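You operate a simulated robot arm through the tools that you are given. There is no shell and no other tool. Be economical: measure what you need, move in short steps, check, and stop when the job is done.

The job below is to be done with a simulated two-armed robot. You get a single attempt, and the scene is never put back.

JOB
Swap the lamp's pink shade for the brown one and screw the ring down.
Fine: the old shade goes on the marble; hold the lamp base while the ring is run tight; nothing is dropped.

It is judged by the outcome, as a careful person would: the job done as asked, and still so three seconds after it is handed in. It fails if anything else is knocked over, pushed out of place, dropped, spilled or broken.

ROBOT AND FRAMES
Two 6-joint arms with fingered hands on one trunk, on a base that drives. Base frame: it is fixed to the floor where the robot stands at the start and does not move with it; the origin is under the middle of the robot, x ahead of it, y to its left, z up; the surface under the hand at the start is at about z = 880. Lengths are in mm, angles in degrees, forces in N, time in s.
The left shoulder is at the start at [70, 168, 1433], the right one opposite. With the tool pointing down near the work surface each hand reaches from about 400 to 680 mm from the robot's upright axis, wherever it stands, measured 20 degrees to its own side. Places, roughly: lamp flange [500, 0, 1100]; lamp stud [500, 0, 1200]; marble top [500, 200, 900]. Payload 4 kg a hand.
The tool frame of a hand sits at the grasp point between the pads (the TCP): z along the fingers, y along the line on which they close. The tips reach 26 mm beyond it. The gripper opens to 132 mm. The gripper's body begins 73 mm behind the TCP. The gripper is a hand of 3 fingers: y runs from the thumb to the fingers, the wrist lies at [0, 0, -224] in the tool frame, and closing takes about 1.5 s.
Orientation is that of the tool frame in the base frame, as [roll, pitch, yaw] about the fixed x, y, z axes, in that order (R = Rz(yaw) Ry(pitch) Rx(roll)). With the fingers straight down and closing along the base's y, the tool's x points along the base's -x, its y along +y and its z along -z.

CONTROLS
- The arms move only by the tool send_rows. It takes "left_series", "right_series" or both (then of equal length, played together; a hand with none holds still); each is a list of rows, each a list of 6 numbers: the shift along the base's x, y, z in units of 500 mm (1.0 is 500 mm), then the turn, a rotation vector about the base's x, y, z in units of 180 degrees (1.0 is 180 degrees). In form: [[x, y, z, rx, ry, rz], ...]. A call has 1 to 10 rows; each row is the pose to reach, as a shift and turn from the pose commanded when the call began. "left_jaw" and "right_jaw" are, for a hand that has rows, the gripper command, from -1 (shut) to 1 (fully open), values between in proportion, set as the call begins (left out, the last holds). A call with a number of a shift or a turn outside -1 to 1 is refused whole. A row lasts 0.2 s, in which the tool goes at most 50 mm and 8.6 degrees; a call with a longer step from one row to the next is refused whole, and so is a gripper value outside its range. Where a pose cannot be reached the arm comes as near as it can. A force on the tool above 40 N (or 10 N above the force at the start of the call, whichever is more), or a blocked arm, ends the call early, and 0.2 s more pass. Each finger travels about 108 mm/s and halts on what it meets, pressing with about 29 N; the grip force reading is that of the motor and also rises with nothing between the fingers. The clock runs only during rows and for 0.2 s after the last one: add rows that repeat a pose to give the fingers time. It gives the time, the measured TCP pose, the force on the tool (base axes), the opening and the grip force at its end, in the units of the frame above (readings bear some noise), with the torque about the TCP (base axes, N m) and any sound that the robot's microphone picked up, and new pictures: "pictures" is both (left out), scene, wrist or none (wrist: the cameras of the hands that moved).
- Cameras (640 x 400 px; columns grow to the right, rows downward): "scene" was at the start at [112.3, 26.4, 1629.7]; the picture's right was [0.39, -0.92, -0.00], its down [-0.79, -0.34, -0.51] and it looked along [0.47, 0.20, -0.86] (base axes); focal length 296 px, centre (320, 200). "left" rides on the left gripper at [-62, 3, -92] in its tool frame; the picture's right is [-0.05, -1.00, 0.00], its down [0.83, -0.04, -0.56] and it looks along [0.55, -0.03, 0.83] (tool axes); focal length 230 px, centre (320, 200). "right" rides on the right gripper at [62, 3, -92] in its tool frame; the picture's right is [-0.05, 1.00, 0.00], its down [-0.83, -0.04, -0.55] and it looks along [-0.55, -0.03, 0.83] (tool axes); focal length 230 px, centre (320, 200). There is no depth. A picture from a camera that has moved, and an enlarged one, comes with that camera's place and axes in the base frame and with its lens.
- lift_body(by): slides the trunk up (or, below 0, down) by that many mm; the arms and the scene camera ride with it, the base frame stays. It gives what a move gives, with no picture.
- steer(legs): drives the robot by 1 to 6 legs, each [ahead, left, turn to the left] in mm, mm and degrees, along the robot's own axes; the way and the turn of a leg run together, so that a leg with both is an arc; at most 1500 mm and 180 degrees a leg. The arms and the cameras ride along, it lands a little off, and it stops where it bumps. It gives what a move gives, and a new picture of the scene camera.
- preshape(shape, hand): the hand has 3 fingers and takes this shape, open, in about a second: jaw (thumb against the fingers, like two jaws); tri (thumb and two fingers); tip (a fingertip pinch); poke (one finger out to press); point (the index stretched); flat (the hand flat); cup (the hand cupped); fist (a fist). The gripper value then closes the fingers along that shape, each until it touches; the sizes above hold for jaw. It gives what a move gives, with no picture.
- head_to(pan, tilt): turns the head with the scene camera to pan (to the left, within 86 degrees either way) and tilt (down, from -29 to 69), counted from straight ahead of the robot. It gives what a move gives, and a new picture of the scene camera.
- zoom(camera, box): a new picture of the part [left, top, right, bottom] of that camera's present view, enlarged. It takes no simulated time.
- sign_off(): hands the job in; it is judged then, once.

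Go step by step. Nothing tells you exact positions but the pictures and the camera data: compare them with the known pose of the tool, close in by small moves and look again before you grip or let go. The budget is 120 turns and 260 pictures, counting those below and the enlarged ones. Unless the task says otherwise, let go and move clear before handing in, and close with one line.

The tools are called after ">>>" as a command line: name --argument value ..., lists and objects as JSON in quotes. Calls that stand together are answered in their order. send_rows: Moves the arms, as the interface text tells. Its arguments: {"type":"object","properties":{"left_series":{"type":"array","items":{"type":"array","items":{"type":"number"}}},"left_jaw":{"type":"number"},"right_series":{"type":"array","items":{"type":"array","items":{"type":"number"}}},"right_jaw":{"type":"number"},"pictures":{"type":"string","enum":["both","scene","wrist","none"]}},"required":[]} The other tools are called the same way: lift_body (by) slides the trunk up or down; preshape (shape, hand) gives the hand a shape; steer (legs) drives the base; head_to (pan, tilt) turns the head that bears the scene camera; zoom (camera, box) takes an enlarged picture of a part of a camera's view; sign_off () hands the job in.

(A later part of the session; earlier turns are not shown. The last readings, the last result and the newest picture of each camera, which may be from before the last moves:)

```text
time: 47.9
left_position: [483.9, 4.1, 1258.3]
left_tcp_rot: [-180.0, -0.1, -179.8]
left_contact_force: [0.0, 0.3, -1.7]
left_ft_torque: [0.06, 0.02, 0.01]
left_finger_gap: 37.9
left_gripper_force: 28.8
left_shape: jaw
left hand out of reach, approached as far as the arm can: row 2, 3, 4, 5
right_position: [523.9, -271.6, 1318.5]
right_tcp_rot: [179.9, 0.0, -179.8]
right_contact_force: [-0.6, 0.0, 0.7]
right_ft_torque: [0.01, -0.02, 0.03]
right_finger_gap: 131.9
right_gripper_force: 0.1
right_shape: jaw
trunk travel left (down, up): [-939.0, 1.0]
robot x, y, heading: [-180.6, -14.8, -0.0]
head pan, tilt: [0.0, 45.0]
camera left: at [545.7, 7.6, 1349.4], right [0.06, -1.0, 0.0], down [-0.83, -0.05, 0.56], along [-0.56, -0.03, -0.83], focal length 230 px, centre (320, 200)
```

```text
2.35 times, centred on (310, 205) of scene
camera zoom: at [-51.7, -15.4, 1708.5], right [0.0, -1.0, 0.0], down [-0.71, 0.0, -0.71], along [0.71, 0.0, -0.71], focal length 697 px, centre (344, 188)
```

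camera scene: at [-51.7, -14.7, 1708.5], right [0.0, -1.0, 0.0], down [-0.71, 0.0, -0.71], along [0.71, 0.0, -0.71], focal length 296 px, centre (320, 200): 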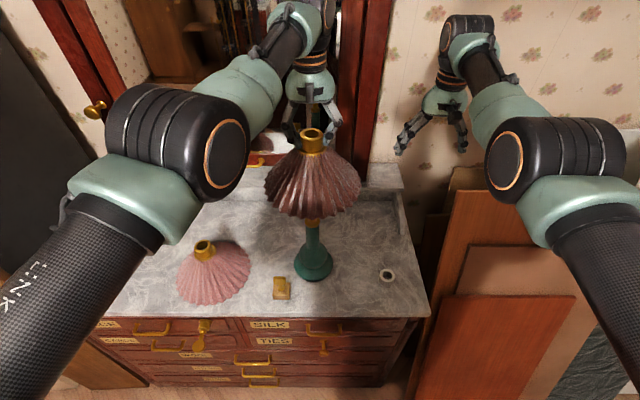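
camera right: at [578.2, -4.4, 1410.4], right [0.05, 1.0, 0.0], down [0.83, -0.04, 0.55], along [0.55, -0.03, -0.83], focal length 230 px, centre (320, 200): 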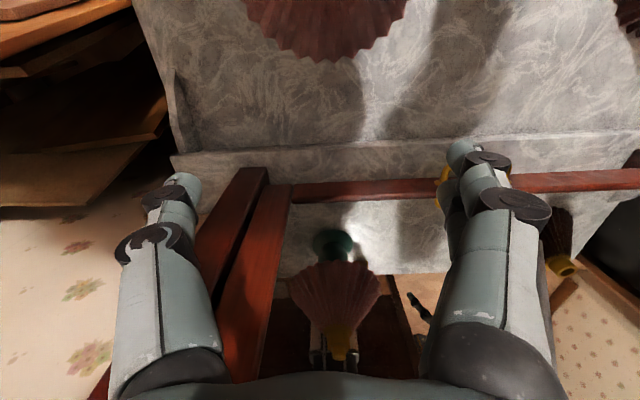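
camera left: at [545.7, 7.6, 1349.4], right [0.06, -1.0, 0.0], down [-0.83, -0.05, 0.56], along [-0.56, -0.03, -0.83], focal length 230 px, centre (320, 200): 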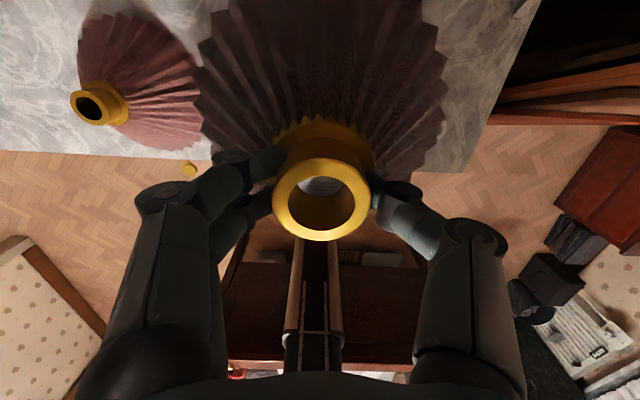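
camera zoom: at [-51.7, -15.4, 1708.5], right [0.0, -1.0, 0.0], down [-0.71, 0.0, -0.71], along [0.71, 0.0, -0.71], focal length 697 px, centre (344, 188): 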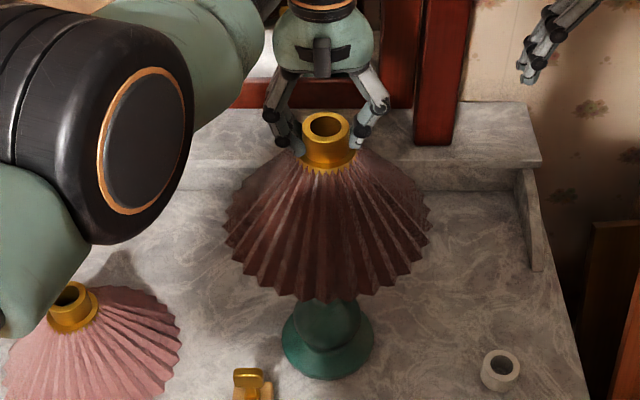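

The hand ended at (484, 4) instead of (480, 8). I'll nudge it and see whether it obeys.

>>> send_rows --left_series '[[-0.006, 0.006, 0, 0, 0, 0], [-0.008, 0.008, 0, 0, 0, 0], [-0.008, 0.008, 0, 0, 0, 0]]' --pictures "none"

```text
time: 48.7
left_position: [485.0, 7.6, 1257.6]
left_tcp_rot: [179.9, 0.1, -179.8]
left_contact_force: [0.7, 0.9, -2.0]
left_ft_torque: [-0.03, 0.0, 0.0]
left_finger_gap: 38.1
left_gripper_force: 29.2
left_shape: jaw
left hand out of reach, approached as far as the arm can: row 1, 2, 3
right_position: [523.9, -270.3, 1317.4]
right_tcp_rot: [-179.9, 0.1, -179.8]
right_contact_force: [1.1, 0.7, 0.5]
right_ft_torque: [0.02, 0.04, 0.0]
right_finger_gap: 131.8
right_gripper_force: 0.0
right_shape: jaw
trunk travel left (down, up): [-939.0, 1.0]
robot x, y, heading: [-183.4, -13.2, 0.4]
head pan, tilt: [0.0, 45.0]
```

x is at the inner limit; I'll drive back about 6 mm.

>>> steer --legs '[[-6, -4, 0]]'

>>> send_rows --left_series '[[0, 0.004, 0, 0, 0, 0], [0, 0.004, 0, 0, 0, 0]]' --pictures "wrist"

```text
time: 49.5
left_position: [481.1, 3.2, 1256.9]
left_tcp_rot: [-179.9, -0.1, -179.9]
left_contact_force: [0.7, 0.9, -1.5]
left_ft_torque: [0.0, 0.04, -0.01]
left_finger_gap: 38.2
left_gripper_force: 28.8
left_shape: jaw
right_position: [518.8, -274.2, 1316.6]
right_tcp_rot: [-179.9, 0.0, -179.9]
right_contact_force: [0.1, 0.5, -0.4]
right_ft_torque: [0.01, -0.01, 0.02]
right_finger_gap: 132.2
right_gripper_force: 0.1
right_shape: jaw
trunk travel left (down, up): [-939.0, 1.0]
robot x, y, heading: [-190.5, -18.6, 0.2]
head pan, tilt: [0.0, 45.0]
camera scene: at [-56.0, -18.2, 1708.3], right [0.0, -1.0, 0.0], down [-0.71, 0.0, -0.71], along [0.71, 0.0, -0.71], focal length 296 px, centre (320, 200)
```

scene: 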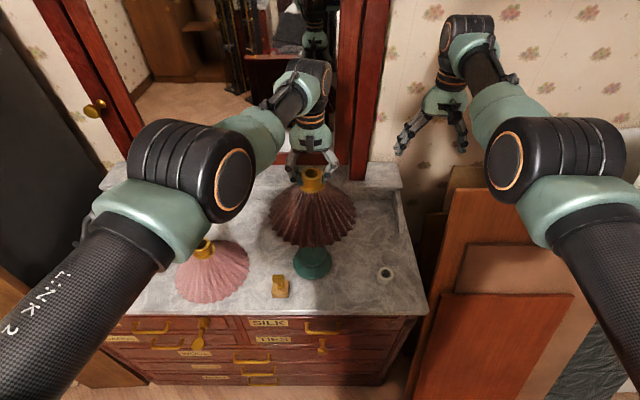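

```text
time: 50.0
left_position: [479.2, 4.2, 1258.3]
left_tcp_rot: [180.0, -0.1, -179.8]
left_contact_force: [0.3, 0.3, -2.1]
left_ft_torque: [-0.01, 0.0, -0.02]
left_finger_gap: 37.9
left_gripper_force: 28.8
left_shape: jaw
right_position: [517.4, -273.8, 1316.2]
right_tcp_rot: [180.0, 0.0, -179.9]
right_contact_force: [-0.4, 0.6, -1.1]
right_ft_torque: [0.01, -0.05, -0.04]
right_finger_gap: 131.5
right_gripper_force: 0.1
right_shape: jaw
trunk travel left (down, up): [-939.0, 1.0]
robot x, y, heading: [-191.6, -22.0, 0.3]
head pan, tilt: [0.0, 45.0]
camera left: at [541.1, 7.6, 1349.1], right [0.06, -1.0, 0.0], down [-0.83, -0.05, 0.56], along [-0.56, -0.03, -0.83], focal length 230 px, centre (320, 200)
```

left: 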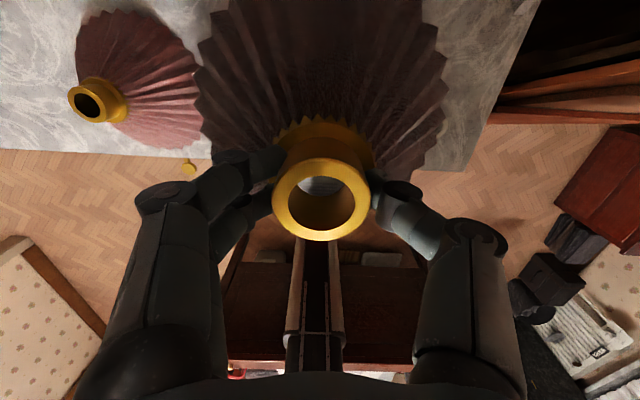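

The collar is about 4 mm right of the stud's line. I'll shift by +4 in y and +1 in x, then go down to 1225.

>>> send_rows --left_series '[[0.002, 0.008, 0, 0, 0, 0], [0.002, 0.008, 0, 0, 0, 0], [0.002, 0.008, -0.03, 0, 0, 0], [0.002, 0.008, -0.05, 0, 0, 0]]' --pictures "wrist"

>>> zoom --camera "left" --box '[250, 130, 390, 250]'

```text
time: 51.0
left_position: [479.1, 8.3, 1233.1]
left_tcp_rot: [-179.9, -0.1, -179.8]
left_contact_force: [-0.3, -0.3, -2.3]
left_ft_torque: [0.01, 0.01, 0.03]
left_finger_gap: 38.2
left_gripper_force: 29.0
left_shape: jaw
right_position: [519.2, -275.4, 1317.4]
right_tcp_rot: [-179.9, 0.0, -179.9]
right_contact_force: [0.2, 0.0, -0.7]
right_ft_torque: [0.01, 0.01, 0.03]
right_finger_gap: 131.5
right_gripper_force: 0.0
right_shape: jaw
trunk travel left (down, up): [-939.0, 1.0]
robot x, y, heading: [-188.4, -21.8, 0.0]
head pan, tilt: [0.0, 45.0]
camera left: at [542.1, 11.5, 1323.7], right [0.06, -1.0, 0.0], down [-0.83, -0.05, 0.56], along [-0.56, -0.03, -0.83], focal length 230 px, centre (320, 200)
```

left: 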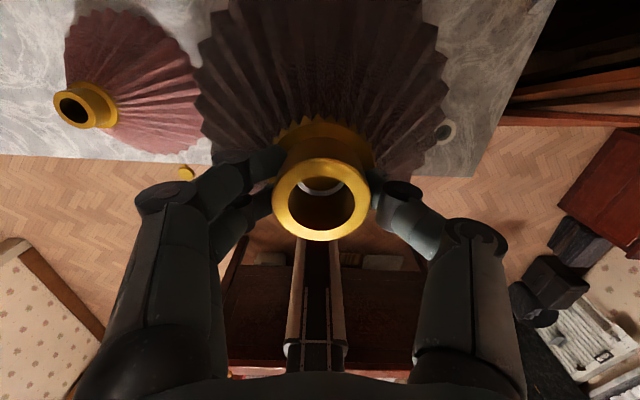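

```text
3.33 times, centred on (320, 190) of left
camera zoom: at [542.1, 11.5, 1323.7], right [0.06, -1.0, 0.0], down [-0.83, -0.05, 0.56], along [-0.56, -0.03, -0.83], focal length 767 px, centre (320, 233)
```

zoom: 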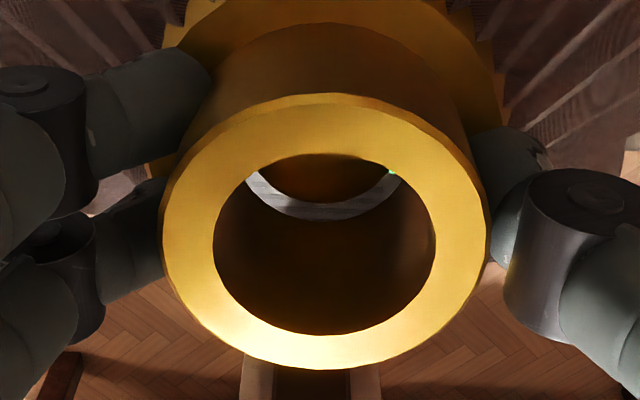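

The stud shows through the collar, laterally centred. I'll descend gently and watch the force.

>>> send_rows --left_series '[[0.002, 0, -0.008, 0, 0, 0], [0.002, 0, -0.016, 0, 0, 0], [0.002, 0, -0.024, 0, 0, 0], [0.002, 0, -0.024, 0, 0, 0]]' --pictures "wrist"

>>> zoom --camera "left" --box '[250, 130, 390, 250]'

```text
time: 52.0
left_position: [481.9, 9.6, 1221.8]
left_tcp_rot: [-179.9, -0.1, -179.9]
left_contact_force: [-0.2, 0.2, -2.3]
left_ft_torque: [-0.05, 0.01, 0.0]
left_finger_gap: 38.0
left_gripper_force: 29.3
left_shape: jaw
right_position: [516.6, -274.3, 1317.9]
right_tcp_rot: [-180.0, 0.0, -179.9]
right_contact_force: [0.1, 0.5, 0.5]
right_ft_torque: [0.01, -0.04, 0.03]
right_finger_gap: 132.0
right_gripper_force: 0.1
right_shape: jaw
trunk travel left (down, up): [-939.0, 1.0]
robot x, y, heading: [-187.0, -20.5, 0.6]
head pan, tilt: [0.0, 45.0]
camera left: at [543.0, 12.4, 1311.7], right [0.06, -1.0, 0.0], down [-0.83, -0.05, 0.56], along [-0.55, -0.03, -0.83], focal length 230 px, centre (320, 200)
```

left: 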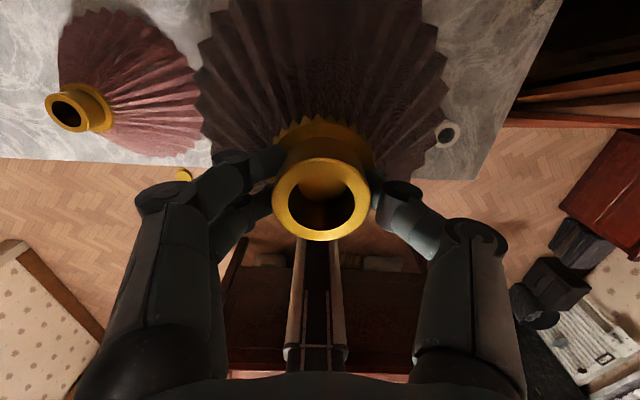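

```text
3.33 times, centred on (320, 190) of left
camera zoom: at [543.0, 12.4, 1311.7], right [0.06, -1.0, 0.0], down [-0.83, -0.05, 0.56], along [-0.55, -0.03, -0.83], focal length 767 px, centre (320, 233)
```

zoom: 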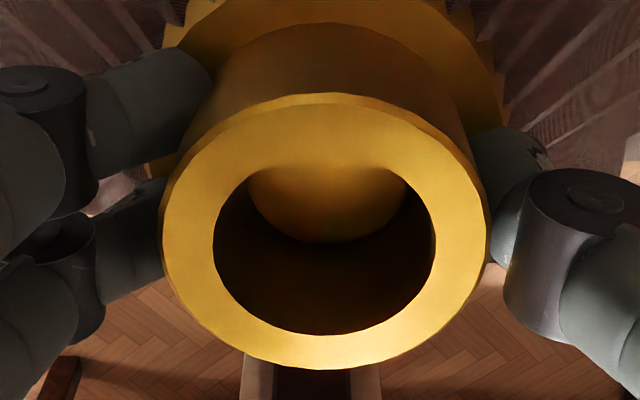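

The stud is inside the hole, though the hand is about 2 mm too far in +x. I'll correct and continue down.

>>> send_rows --left_series '[[-0.004, -0.002, 0, 0, 0, 0], [-0.004, -0.002, -0.014, 0, 0, 0], [-0.004, -0.002, -0.028, 0, 0, 0], [-0.004, -0.002, -0.04, 0, 0, 0], [-0.004, -0.002, -0.04, 0, 0, 0]]' --pictures "wrist"

>>> zoom --camera "left" --box '[250, 130, 390, 250]'

```text
time: 53.2
left_position: [479.2, 6.8, 1200.7]
left_tcp_rot: [-179.9, 0.0, -179.9]
left_contact_force: [0.0, 0.0, -1.9]
left_ft_torque: [-0.02, 0.03, -0.03]
left_finger_gap: 38.2
left_gripper_force: 29.3
left_shape: jaw
right_position: [519.1, -275.1, 1317.5]
right_tcp_rot: [180.0, 0.0, -179.9]
right_contact_force: [-0.1, -0.1, -0.6]
right_ft_torque: [-0.01, -0.03, 0.04]
right_finger_gap: 131.9
right_gripper_force: 0.1
right_shape: jaw
trunk travel left (down, up): [-939.0, 1.0]
robot x, y, heading: [-190.0, -20.4, 0.1]
head pan, tilt: [0.0, 45.0]
camera left: at [540.7, 10.5, 1292.0], right [0.06, -1.0, 0.0], down [-0.83, -0.05, 0.56], along [-0.55, -0.03, -0.83], focal length 230 px, centre (320, 200)
```

left: 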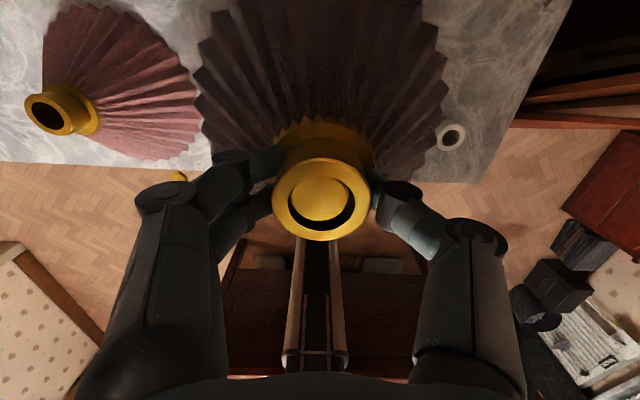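

```text
3.33 times, centred on (320, 190) of left
camera zoom: at [540.7, 10.5, 1292.0], right [0.06, -1.0, 0.0], down [-0.83, -0.05, 0.56], along [-0.55, -0.03, -0.83], focal length 767 px, centre (320, 233)
```

zoom: 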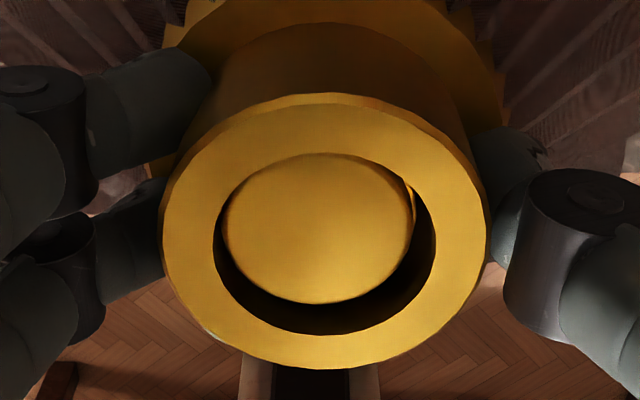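

Nicely inside. I'll go on down about 20 mm to the flange.

>>> send_rows --left_series '[[0, 0.001, -0.014, 0, 0, 0], [0, 0.002, -0.026, 0, 0, 0], [0, 0.002, -0.034, 0, 0, 0], [0, 0.002, -0.04, 0, 0, 0], [0, 0.002, -0.04, 0, 0, 0]]' --pictures "wrist"

>>> zoom --camera "scene" --box '[265, 150, 365, 290]'

```text
time: 54.5
left_position: [477.2, 10.1, 1180.9]
left_tcp_rot: [179.9, 0.0, -179.8]
left_contact_force: [2.0, 0.0, 1.6]
left_ft_torque: [0.01, -0.06, -0.07]
left_finger_gap: 38.1
left_gripper_force: 28.9
left_shape: jaw
left hand out of reach, approached as far as the arm can: row 3
right_position: [518.0, -275.8, 1317.7]
right_tcp_rot: [-180.0, 0.0, -179.9]
right_contact_force: [0.2, -0.1, -0.3]
right_ft_torque: [0.0, 0.02, -0.01]
right_finger_gap: 131.9
right_gripper_force: 0.1
right_shape: jaw
trunk travel left (down, up): [-939.0, 1.0]
robot x, y, heading: [-188.9, -17.6, 0.2]
head pan, tilt: [0.0, 45.0]
camera left: at [538.6, 12.9, 1272.8], right [0.06, -1.0, 0.0], down [-0.83, -0.05, 0.55], along [-0.55, -0.03, -0.83], focal length 230 px, centre (320, 200)
```

left: 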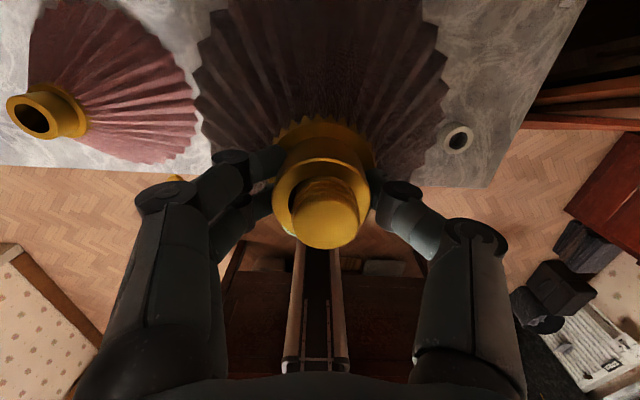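

```text
2.86 times, centred on (315, 220) of scene
camera zoom: at [-57.5, -19.2, 1708.5], right [0.0, -1.0, 0.0], down [-0.71, 0.0, -0.71], along [0.71, 0.0, -0.71], focal length 847 px, centre (334, 143)
```

zoom: 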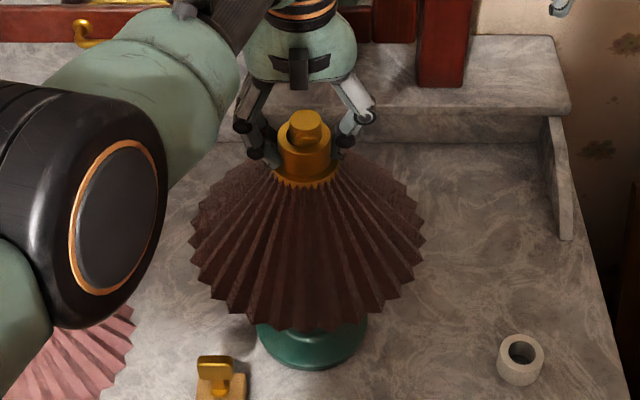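

Vertical force shows the collar has just reached the flange (z matches pink's). I'll recentre 2 mm and press by 2 mm to be sure.

>>> send_rows --left_series '[[0.003, -0.003, 0, 0, 0, 0], [0.005, -0.005, -0.004, 0, 0, 0], [0.005, -0.005, -0.004, 0, 0, 0]]' --pictures "none"

```text
time: 55.2
left_position: [477.1, 10.5, 1181.4]
left_tcp_rot: [180.0, 0.0, -179.8]
left_contact_force: [1.6, 0.7, 2.3]
left_ft_torque: [0.04, -0.07, -0.03]
left_finger_gap: 38.4
left_gripper_force: 29.2
left_shape: jaw
left hand out of reach, approached as far as the arm can: row 1, 2, 3
right_position: [518.0, -273.9, 1317.3]
right_tcp_rot: [-180.0, 0.0, -179.9]
right_contact_force: [1.1, 0.2, 0.1]
right_ft_torque: [-0.01, -0.01, 0.02]
right_finger_gap: 132.1
right_gripper_force: 0.0
right_shape: jaw
trunk travel left (down, up): [-939.0, 1.0]
robot x, y, heading: [-191.5, -19.6, 0.2]
head pan, tilt: [0.0, 45.0]
```

It is seated, and the hand is merely at its outer limit. I'll open and lift straight up.

>>> send_rows --left_series '[[0, 0, 0, 0, 0, 0], [0, 0, 0, 0, 0, 0], [0, 0, 0, 0, 0, 0], [0, 0, 0.02, 0, 0, 0], [0, 0, 0.08, 0, 0, 0], [0, 0, 0.14, 0, 0, 0], [0, 0, 0.22, 0, 0, 0]]' --left_jaw 0.3 --pictures "wrist"

>>> zoom --camera "scene" --box '[265, 150, 365, 290]'

>>> zoom --camera "left" --box '[250, 100, 390, 220]'

```text
time: 56.9
left_position: [476.1, 9.7, 1292.9]
left_tcp_rot: [180.0, -0.1, -179.7]
left_contact_force: [0.1, -0.6, 0.0]
left_ft_torque: [-0.02, -0.02, -0.01]
left_finger_gap: 85.4
left_gripper_force: 0.0
left_shape: jaw
right_position: [517.4, -275.6, 1318.0]
right_tcp_rot: [-180.0, 0.1, -179.9]
right_contact_force: [0.0, 0.2, 0.5]
right_ft_torque: [0.02, -0.01, -0.01]
right_finger_gap: 132.0
right_gripper_force: 0.0
right_shape: jaw
trunk travel left (down, up): [-939.0, 1.0]
robot x, y, heading: [-188.9, -19.0, 0.0]
head pan, tilt: [0.0, 45.0]
camera left: at [538.3, 13.1, 1384.5], right [0.06, -1.0, 0.0], down [-0.83, -0.05, 0.56], along [-0.56, -0.03, -0.83], focal length 230 px, centre (320, 200)
```

left: 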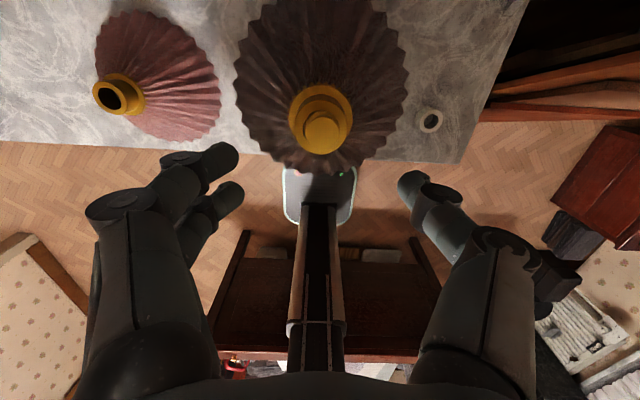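

```text
2.86 times, centred on (315, 220) of scene
camera zoom: at [-58.5, -19.6, 1708.5], right [0.0, -1.0, 0.0], down [-0.71, 0.0, -0.71], along [0.71, 0.0, -0.71], focal length 847 px, centre (334, 143)
```

zoom: 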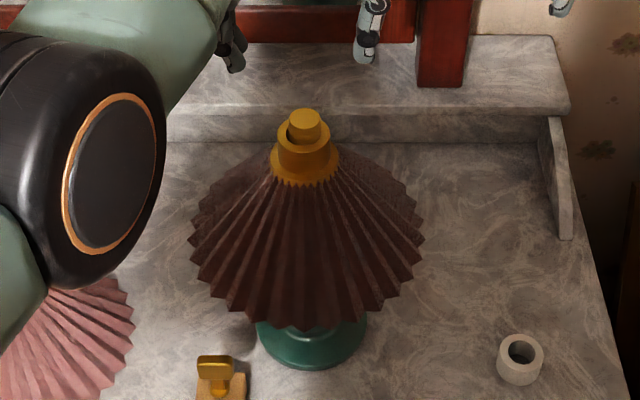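

```text
3.33 times, centred on (320, 160) of left
camera zoom: at [538.3, 13.1, 1384.5], right [0.06, -1.0, 0.0], down [-0.83, -0.05, 0.56], along [-0.56, -0.03, -0.83], focal length 767 px, centre (320, 333)
```

zoom: 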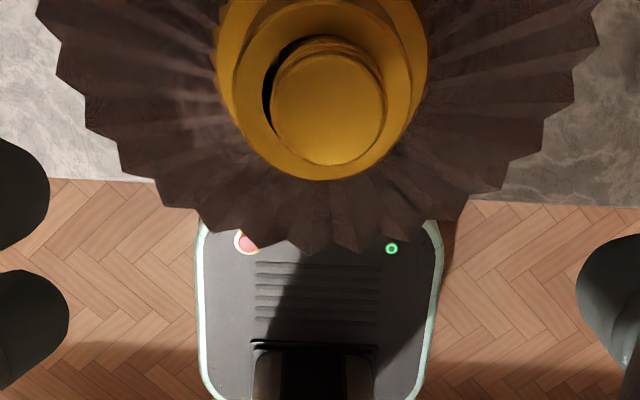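

The brown shade is seated on the flange. Next I'll shift the base to about (-121, -73), so that the right arm reaches the ring and stud and the left arm reaches the lamp base from the front.

>>> steer --legs '[[68, -53, 0]]'

>>> send_rows --left_series '[[0, 0.09, 0, 0, 0, 0], [0, 0.18, 0, 0, 0, 0], [0, 0.27, 0, 0, 0, 0], [0, 0.36, -0.02, 0, 0, 0], [0, 0.44, -0.06, 0, 0, 0], [-0.02, 0.5, -0.12, 0, 0, 0], [-0.04, 0.54, -0.18, 0, 0, 0]]' --right_series '[[-0.03, 0, -0.07, 0, 0, 0], [-0.06, 0.02, -0.14, 0, 0, 0], [-0.1, 0.04, -0.21, 0, 0, 0], [-0.14, 0.07, -0.28, 0, 0, 0], [-0.18, 0.1, -0.35, 0, 0, 0], [-0.23, 0.14, -0.42, 0, 0, 0], [-0.28, 0.18, -0.48, 0, 0, 0]]' --pictures "both"

```text
time: 57.9
left_position: [536.4, -35.6, 1297.3]
left_tcp_rot: [-179.7, 0.4, -179.7]
left_contact_force: [-0.9, 0.4, 0.1]
left_ft_torque: [-0.05, -0.04, -0.02]
left_finger_gap: 85.5
left_gripper_force: 0.1
left_shape: jaw
right_position: [575.6, -319.5, 1324.4]
right_tcp_rot: [-179.7, 0.4, -179.9]
right_contact_force: [-0.2, 0.9, -0.1]
right_ft_torque: [-0.08, -0.04, 0.03]
right_finger_gap: 131.7
right_gripper_force: 0.0
right_shape: jaw
trunk travel left (down, up): [-939.0, 1.0]
robot x, y, heading: [-127.4, -69.6, 0.2]
head pan, tilt: [0.0, 45.0]
camera scene: at [-2.1, -62.7, 1709.5], right [0.0, -1.0, 0.01], down [-0.7, -0.01, -0.71], along [0.71, 0.0, -0.7], focal length 296 px, centre (320, 200)
```

scene: 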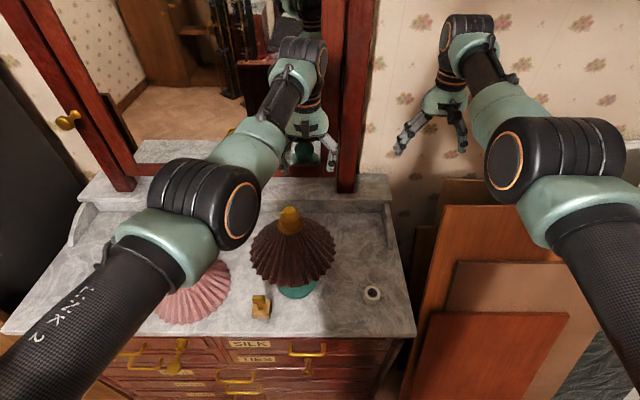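

```text
time: 59.5
left_position: [526.1, 228.8, 1201.3]
left_tcp_rot: [179.9, 0.0, -179.8]
left_contact_force: [0.1, 0.0, -0.8]
left_ft_torque: [-0.02, -0.04, 0.03]
left_finger_gap: 85.6
left_gripper_force: 0.0
left_shape: jaw
left hand out of reach, approached as far as the arm can: row 3, 4
right_position: [442.2, -236.8, 1079.2]
right_tcp_rot: [-179.8, 0.1, -179.9]
right_contact_force: [0.6, -0.2, 0.4]
right_ft_torque: [-0.01, -0.03, 0.02]
right_finger_gap: 132.0
right_gripper_force: 0.1
right_shape: jaw
trunk travel left (down, up): [-939.0, 1.0]
robot x, y, heading: [-122.4, -73.3, 0.3]
head pan, tilt: [0.0, 45.0]
camera scene: at [8.7, -69.9, 1708.7], right [0.0, -1.0, 0.0], down [-0.71, 0.0, -0.71], along [0.71, 0.0, -0.71], focal length 296 px, centre (320, 200)
camera right: at [381.4, -234.0, 1170.8], right [0.05, 1.0, 0.0], down [0.83, -0.04, 0.56], along [0.56, -0.03, -0.83], focal length 230 px, centre (320, 200)
camera left: at [586.4, 231.5, 1293.9], right [0.06, -1.0, 0.0], down [-0.83, -0.05, 0.55], along [-0.55, -0.03, -0.83], focal length 230 px, centre (320, 200)
```

scene: 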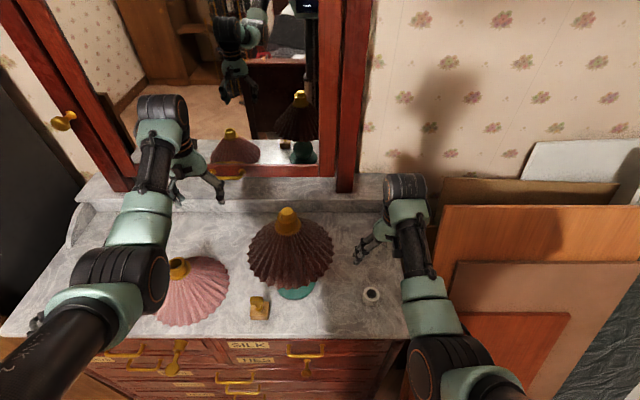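
right: 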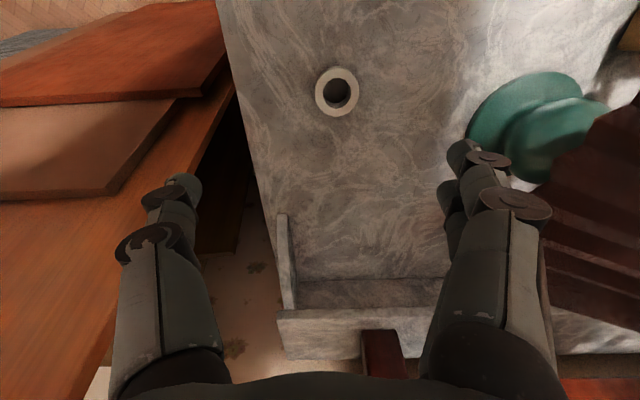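
left: 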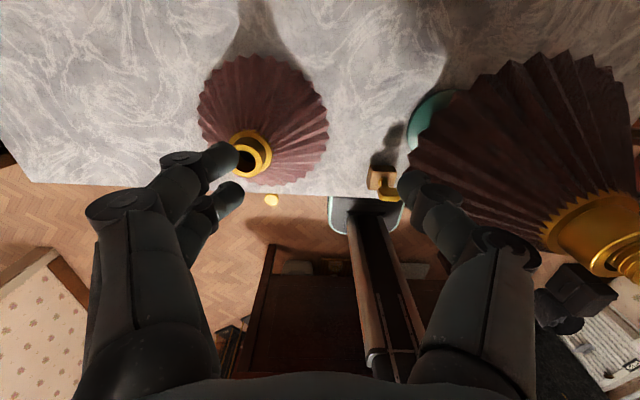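

The ring is at (421.5, -220) by both cameras. I'll bring the right hand above it and lower to z ≈ 980.

>>> send_rows --right_series '[[-0.02, 0.015, -0.05, 0, 0, 0], [-0.041, 0.033, -0.1, 0, 0, 0], [-0.041, 0.033, -0.15, 0, 0, 0], [-0.041, 0.033, -0.2, 0, 0, 0], [-0.041, 0.033, -0.2, 0, 0, 0]]' --right_jaw 0.3 --pictures "wrist"

>>> zoom --camera "scene" --box '[320, 230, 440, 330]'

```text
time: 60.7
left_position: [524.4, 226.8, 1203.2]
left_tcp_rot: [180.0, 0.0, -179.7]
left_contact_force: [0.4, -0.6, 0.5]
left_ft_torque: [-0.01, 0.01, 0.0]
left_finger_gap: 85.2
left_gripper_force: 0.1
left_shape: jaw
right_position: [422.2, -218.6, 978.2]
right_tcp_rot: [180.0, 0.1, -179.8]
right_contact_force: [0.3, -0.3, 0.4]
right_ft_torque: [-0.04, 0.03, 0.0]
right_finger_gap: 86.3
right_gripper_force: 0.0
right_shape: jaw
trunk travel left (down, up): [-939.0, 1.0]
robot x, y, heading: [-121.3, -73.4, 0.2]
head pan, tilt: [0.0, 45.0]
camera right: at [362.1, -216.5, 1069.5], right [0.05, 1.0, 0.0], down [0.83, -0.04, 0.56], along [0.56, -0.03, -0.83], focal length 230 px, centre (320, 200)
```

right: 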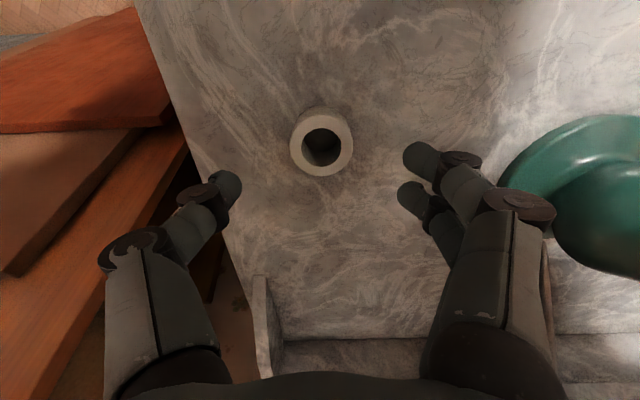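

```text
4.00 times, centred on (380, 280) of scene
camera zoom: at [8.5, -70.4, 1708.6], right [0.0, -1.0, 0.0], down [-0.71, 0.0, -0.71], along [0.71, 0.0, -0.71], focal length 1186 px, centre (80, -120)
```

zoom: 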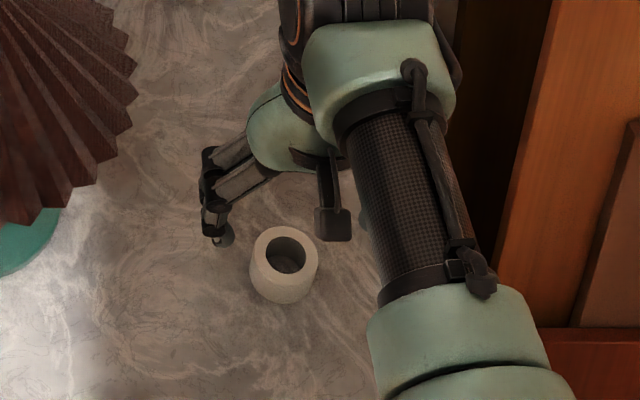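

The hand is centred over the ring. I'll lower in small steps and stop just above the marble.

>>> send_rows --right_series '[[0.001, 0, -0.04, 0, 0, 0], [0.001, 0, -0.08, 0, 0, 0], [0.001, 0, -0.096, 0, 0, 0], [0.001, 0, -0.106, 0, 0, 0], [0.001, 0, -0.114, 0, 0, 0], [0.001, 0, -0.12, 0, 0, 0]]' --right_jaw 0.1 --pictures "wrist"

>>> zoom --camera "scene" --box '[320, 230, 440, 330]'

```text
time: 62.1
left_position: [525.3, 228.0, 1203.5]
left_tcp_rot: [180.0, 0.1, -179.7]
left_contact_force: [0.2, -0.3, -0.3]
left_ft_torque: [-0.04, -0.01, -0.05]
left_finger_gap: 85.5
left_gripper_force: 0.1
left_shape: jaw
right_position: [424.2, -220.2, 917.6]
right_tcp_rot: [180.0, -0.1, -179.8]
right_contact_force: [0.4, -0.1, -0.4]
right_ft_torque: [0.01, 0.01, -0.01]
right_finger_gap: 73.5
right_gripper_force: 0.0
right_shape: jaw
trunk travel left (down, up): [-939.0, 1.0]
robot x, y, heading: [-122.9, -71.9, 0.4]
head pan, tilt: [0.0, 45.0]
camera right: at [363.2, -216.7, 1009.5], right [0.05, 1.0, 0.0], down [0.83, -0.04, 0.56], along [0.55, -0.03, -0.83], focal length 230 px, centre (320, 200)
```

right: 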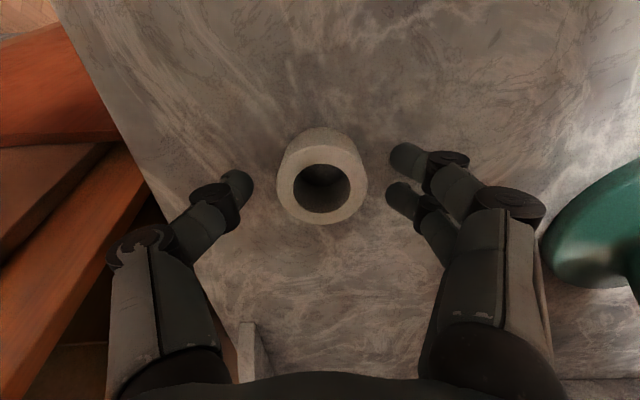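

```text
4.00 times, centred on (380, 280) of scene
camera zoom: at [9.0, -70.9, 1708.5], right [0.0, -1.0, 0.0], down [-0.71, 0.0, -0.71], along [0.71, 0.0, -0.71], focal length 1186 px, centre (80, -120)
```

zoom: 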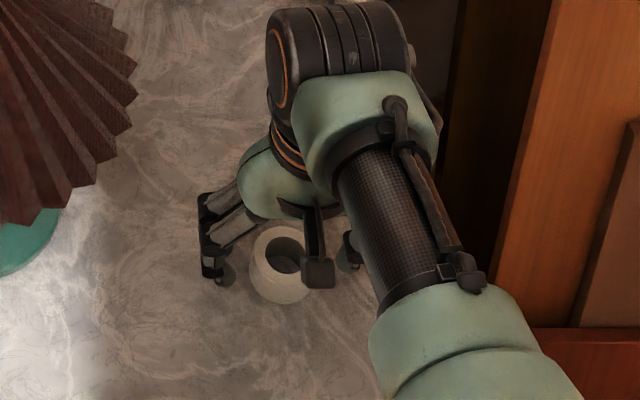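

The ring top is at about z 906 and the fingers straddle it. I'll close on it.

>>> send_rows --right_series '[[-0.002, 0, -0.003, 0, 0, 0], [-0.002, 0, -0.003, 0, 0, 0], [-0.002, 0, -0.003, 0, 0, 0], [-0.002, 0, -0.003, 0, 0, 0], [-0.002, 0, -0.003, 0, 0, 0]]' --right_jaw -1 --pictures "wrist"

```text
time: 63.3
left_position: [524.6, 228.3, 1202.7]
left_tcp_rot: [179.9, 0.0, -179.6]
left_contact_force: [-1.0, -0.1, -1.0]
left_ft_torque: [-0.01, 0.01, -0.03]
left_finger_gap: 85.7
left_gripper_force: 0.1
left_shape: jaw
right_position: [424.9, -220.3, 917.8]
right_tcp_rot: [180.0, 0.0, -179.8]
right_contact_force: [0.9, -0.2, -0.4]
right_ft_torque: [0.01, -0.01, 0.04]
right_finger_gap: 37.0
right_gripper_force: 29.2
right_shape: jaw
trunk travel left (down, up): [-939.0, 1.0]
robot x, y, heading: [-124.1, -70.3, -0.0]
head pan, tilt: [0.0, 45.0]
camera right: at [362.4, -217.1, 1008.3], right [0.05, 1.0, 0.0], down [0.83, -0.04, 0.56], along [0.55, -0.03, -0.83], focal length 230 px, centre (320, 200)
```

right: 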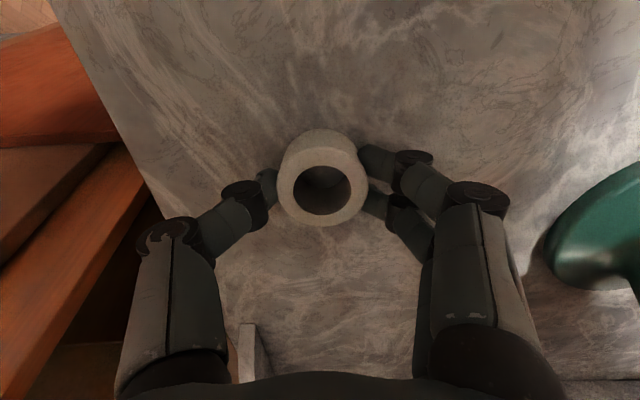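

The ring is gripped. I'll lift it and look.

>>> send_rows --right_series '[[0, 0, 0.02, 0, 0, 0], [0, 0, 0.08, 0, 0, 0], [0, 0, 0.16, 0, 0, 0], [0, 0, 0.24, 0, 0, 0], [0, 0, 0.24, 0, 0, 0]]' --pictures "both"

>>> zoom --camera "right" --box '[240, 100, 440, 260]'

```text
time: 64.5
left_position: [524.7, 227.5, 1203.0]
left_tcp_rot: [-180.0, -0.1, -179.7]
left_contact_force: [0.3, 0.1, -0.3]
left_ft_torque: [0.0, 0.0, -0.01]
left_finger_gap: 85.5
left_gripper_force: 0.1
left_shape: jaw
right_position: [423.1, -219.0, 1036.7]
right_tcp_rot: [180.0, 0.0, -179.8]
right_contact_force: [-0.3, -0.1, -1.5]
right_ft_torque: [0.0, -0.03, 0.01]
right_finger_gap: 37.0
right_gripper_force: 29.1
right_shape: jaw
trunk travel left (down, up): [-939.0, 1.0]
robot x, y, heading: [-121.0, -73.1, 0.2]
head pan, tilt: [0.0, 45.0]
camera scene: at [9.3, -71.1, 1708.5], right [0.0, -1.0, 0.0], down [-0.71, 0.0, -0.71], along [0.71, 0.0, -0.71], focal length 296 px, centre (320, 200)
camera right: at [361.5, -215.9, 1128.4], right [0.05, 1.0, 0.0], down [0.83, -0.04, 0.56], along [0.55, -0.03, -0.83], focal length 230 px, centre (320, 200)
```

scene: 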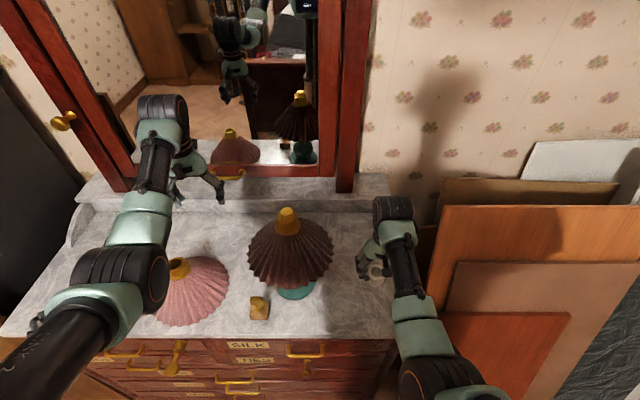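
right: 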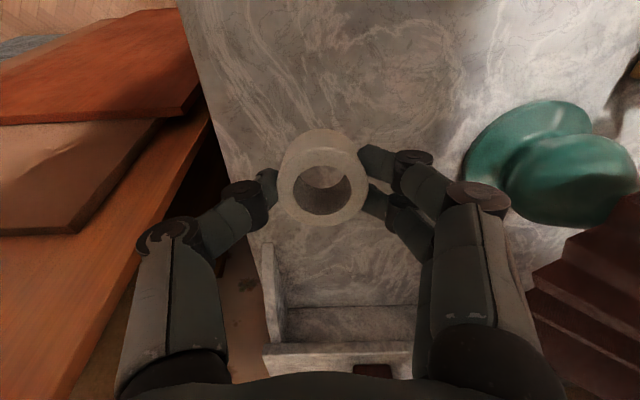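

```text
2.50 times, centred on (340, 180) of right
camera zoom: at [361.5, -215.9, 1128.4], right [0.05, 1.0, 0.0], down [0.83, -0.04, 0.56], along [0.55, -0.03, -0.83], focal length 575 px, centre (270, 250)
```

zoom: 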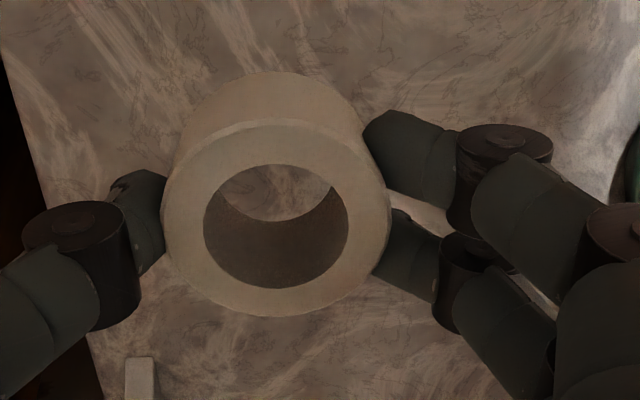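

The ring is held with its bottom about 7 mm below the fingertips. Now I'll turn the left hand towards the horizontal, above and in front of the lamp, so it can reach under the shade to the base.

>>> send_rows --left_series '[[-0.025, -0.034, 0, 0, -0.0416, 0], [-0.05, -0.068, 0, 0, -0.0833, 0], [-0.075, -0.1, 0, 0, -0.125, 0], [-0.1, -0.134, 0, 0, -0.1667, 0], [-0.125, -0.168, 0, 0, -0.2083, 0], [-0.15, -0.2, 0, 0, -0.25, 0], [-0.175, -0.234, 0, 0, -0.2917, 0], [-0.2, -0.268, 0, 0, -0.3333, 0], [-0.225, -0.3, 0, 0, -0.375, 0], [-0.25, -0.336, 0, 0, -0.4167, 0]]' --left_jaw 0.58 --pictures "both"

```text
time: 66.3
left_position: [433.1, 158.9, 1206.7]
left_tcp_rot: [159.3, 56.6, 162.1]
left_contact_force: [0.4, -1.2, -0.1]
left_ft_torque: [0.01, 0.01, -0.03]
left_finger_gap: 104.2
left_gripper_force: 0.1
left_shape: jaw
left hand out of reach, approached as far as the arm can: row 8
right_position: [423.7, -218.8, 1037.4]
right_tcp_rot: [-179.9, 0.1, -179.8]
right_contact_force: [-0.8, 0.2, -0.5]
right_ft_torque: [0.0, -0.04, 0.02]
right_finger_gap: 37.2
right_gripper_force: 28.6
right_shape: jaw
trunk travel left (down, up): [-939.0, 1.0]
robot x, y, heading: [-126.9, -69.8, 0.4]
head pan, tilt: [0.0, 45.0]
stopped in row 8 (left hand): the arm was blocked; the commanded pose is now the measured one
camera scene: at [6.7, -69.7, 1708.8], right [0.0, -1.0, 0.0], down [-0.71, 0.0, -0.71], along [0.71, 0.0, -0.71], focal length 296 px, centre (320, 200)
camera left: at [387.8, 141.7, 1306.0], right [0.02, -0.99, -0.15], down [-0.91, 0.04, -0.41], along [0.42, 0.15, -0.9], focal length 230 px, centre (320, 200)
```

scene: 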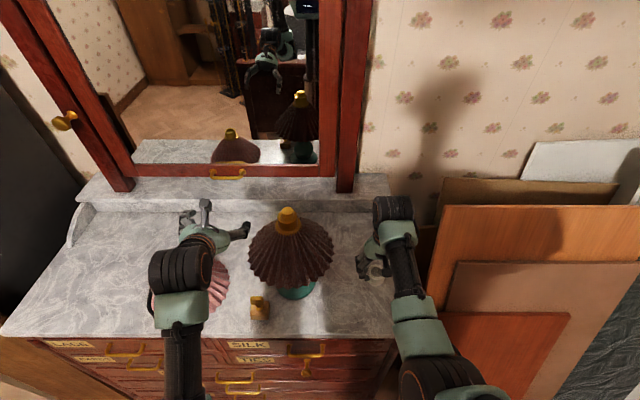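
left: 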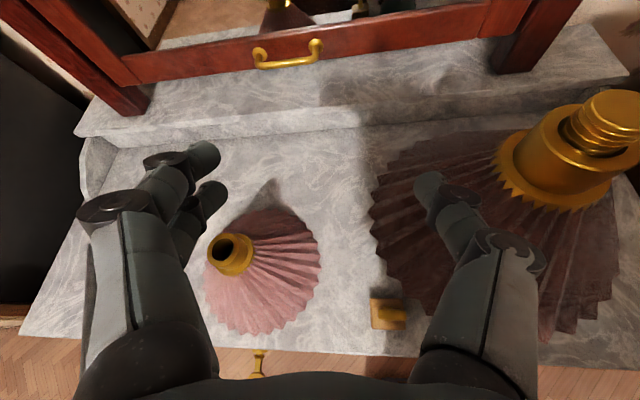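

The arm folded too tightly and was blocked part-way. I'll move left, go down, and finish the turn there, where there is more room.

>>> send_rows --left_series '[[0, 0.07, 0, 0, 0, 0], [0, 0.14, -0.02, 0, 0, 0], [0, 0.15, -0.1, 0, 0, 0], [0, 0.15, -0.18, 0, 0, 0], [0, 0.15, -0.26, 0, 0, 0], [0, 0.15, -0.28, 0, 0, 0], [0, 0.15, -0.28, -0.0174, -0.0327, 0.0197], [0, 0.15, -0.28, -0.0349, -0.0655, 0.0394], [0, 0.15, -0.28, -0.0523, -0.0982, 0.0591], [0, 0.15, -0.28, -0.0523, -0.0982, 0.0591]]' --pictures "both"

```text
time: 68.5
left_position: [435.5, 231.2, 1067.3]
left_tcp_rot: [180.0, 74.8, -167.9]
left_contact_force: [-0.3, 0.1, 0.4]
left_ft_torque: [-0.01, 0.04, -0.04]
left_finger_gap: 104.3
left_gripper_force: 0.0
left_shape: jaw
right_position: [422.3, -218.1, 1036.3]
right_tcp_rot: [-180.0, 0.0, -179.9]
right_contact_force: [1.1, -0.1, -0.5]
right_ft_torque: [0.01, 0.02, 0.01]
right_finger_gap: 37.1
right_gripper_force: 29.2
right_shape: jaw
trunk travel left (down, up): [-939.0, 1.0]
robot x, y, heading: [-123.9, -74.9, 0.2]
head pan, tilt: [0.0, 45.0]
camera scene: at [9.0, -71.1, 1708.5], right [0.0, -1.0, 0.0], down [-0.71, 0.0, -0.71], along [0.71, 0.0, -0.71], focal length 296 px, centre (320, 200)
camera left: at [363.7, 219.4, 1149.2], right [0.22, -0.97, 0.05], down [-0.73, -0.2, -0.66], along [0.65, 0.11, -0.75], focal length 230 px, centre (320, 200)
```

scene: 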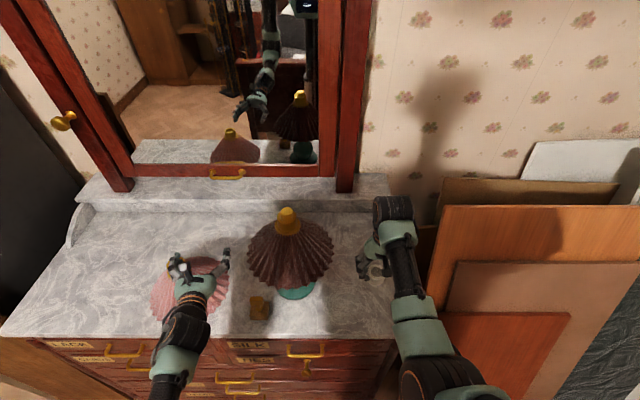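
left: 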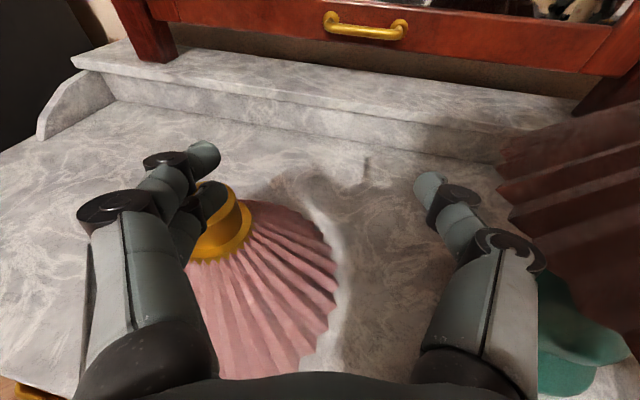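

Orientation is now right. Next: back out in -x, across to the front of the lamp.

>>> send_rows --left_series '[[-0.08, 0, 0, 0, 0, 0], [-0.16, 0, 0, 0, 0, 0], [-0.24, -0.01, 0, 0, 0, 0], [-0.27, -0.08, 0, 0, 0, 0], [-0.27, -0.16, 0, 0, 0, 0], [-0.27, -0.24, 0, 0, 0, 0], [-0.27, -0.32, 0, 0, 0, 0], [-0.27, -0.4, 0, 0, 0, 0], [-0.27, -0.48, 0, 0, 0, 0], [-0.26, -0.516, 0, 0, 0, 0]]' --pictures "both"

```text
time: 69.9
left_position: [303.9, 157.4, 1065.3]
left_tcp_rot: [142.7, 73.3, 148.5]
left_contact_force: [0.5, 0.6, -0.4]
left_ft_torque: [0.02, 0.0, 0.0]
left_finger_gap: 103.9
left_gripper_force: 0.1
left_shape: jaw
left hand out of reach, approached as far as the arm can: row 6, 7
right_position: [423.2, -216.1, 1037.1]
right_tcp_rot: [-180.0, 0.0, -179.8]
right_contact_force: [-0.2, -0.3, 0.1]
right_ft_torque: [-0.02, 0.0, 0.0]
right_finger_gap: 36.8
right_gripper_force: 28.6
right_shape: jaw
trunk travel left (down, up): [-939.0, 1.0]
robot x, y, heading: [-123.8, -72.7, 0.4]
head pan, tilt: [0.0, 45.0]
stopped in row 7 (left hand): the arm was blocked; the commanded pose is now the measured one
camera scene: at [8.8, -67.9, 1708.6], right [0.0, -1.0, 0.0], down [-0.71, 0.0, -0.71], along [0.71, 0.0, -0.71], focal length 296 px, centre (320, 200)
camera left: at [230.1, 139.1, 1144.9], right [0.09, -0.99, -0.12], down [-0.74, 0.02, -0.68], along [0.67, 0.15, -0.73], focal length 230 px, centre (320, 200)
```

scene: 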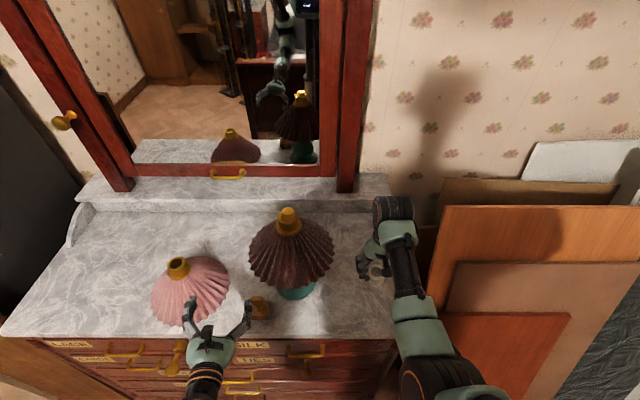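
left: 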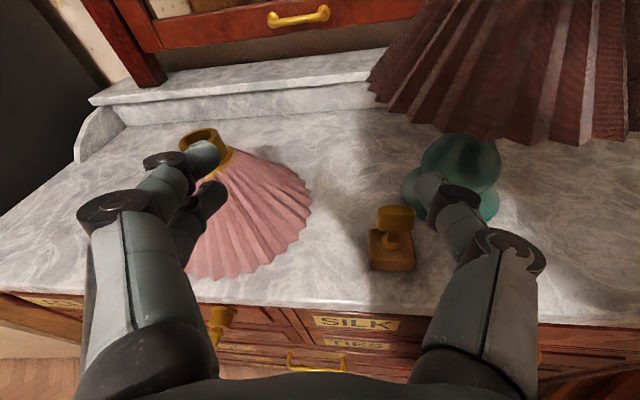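

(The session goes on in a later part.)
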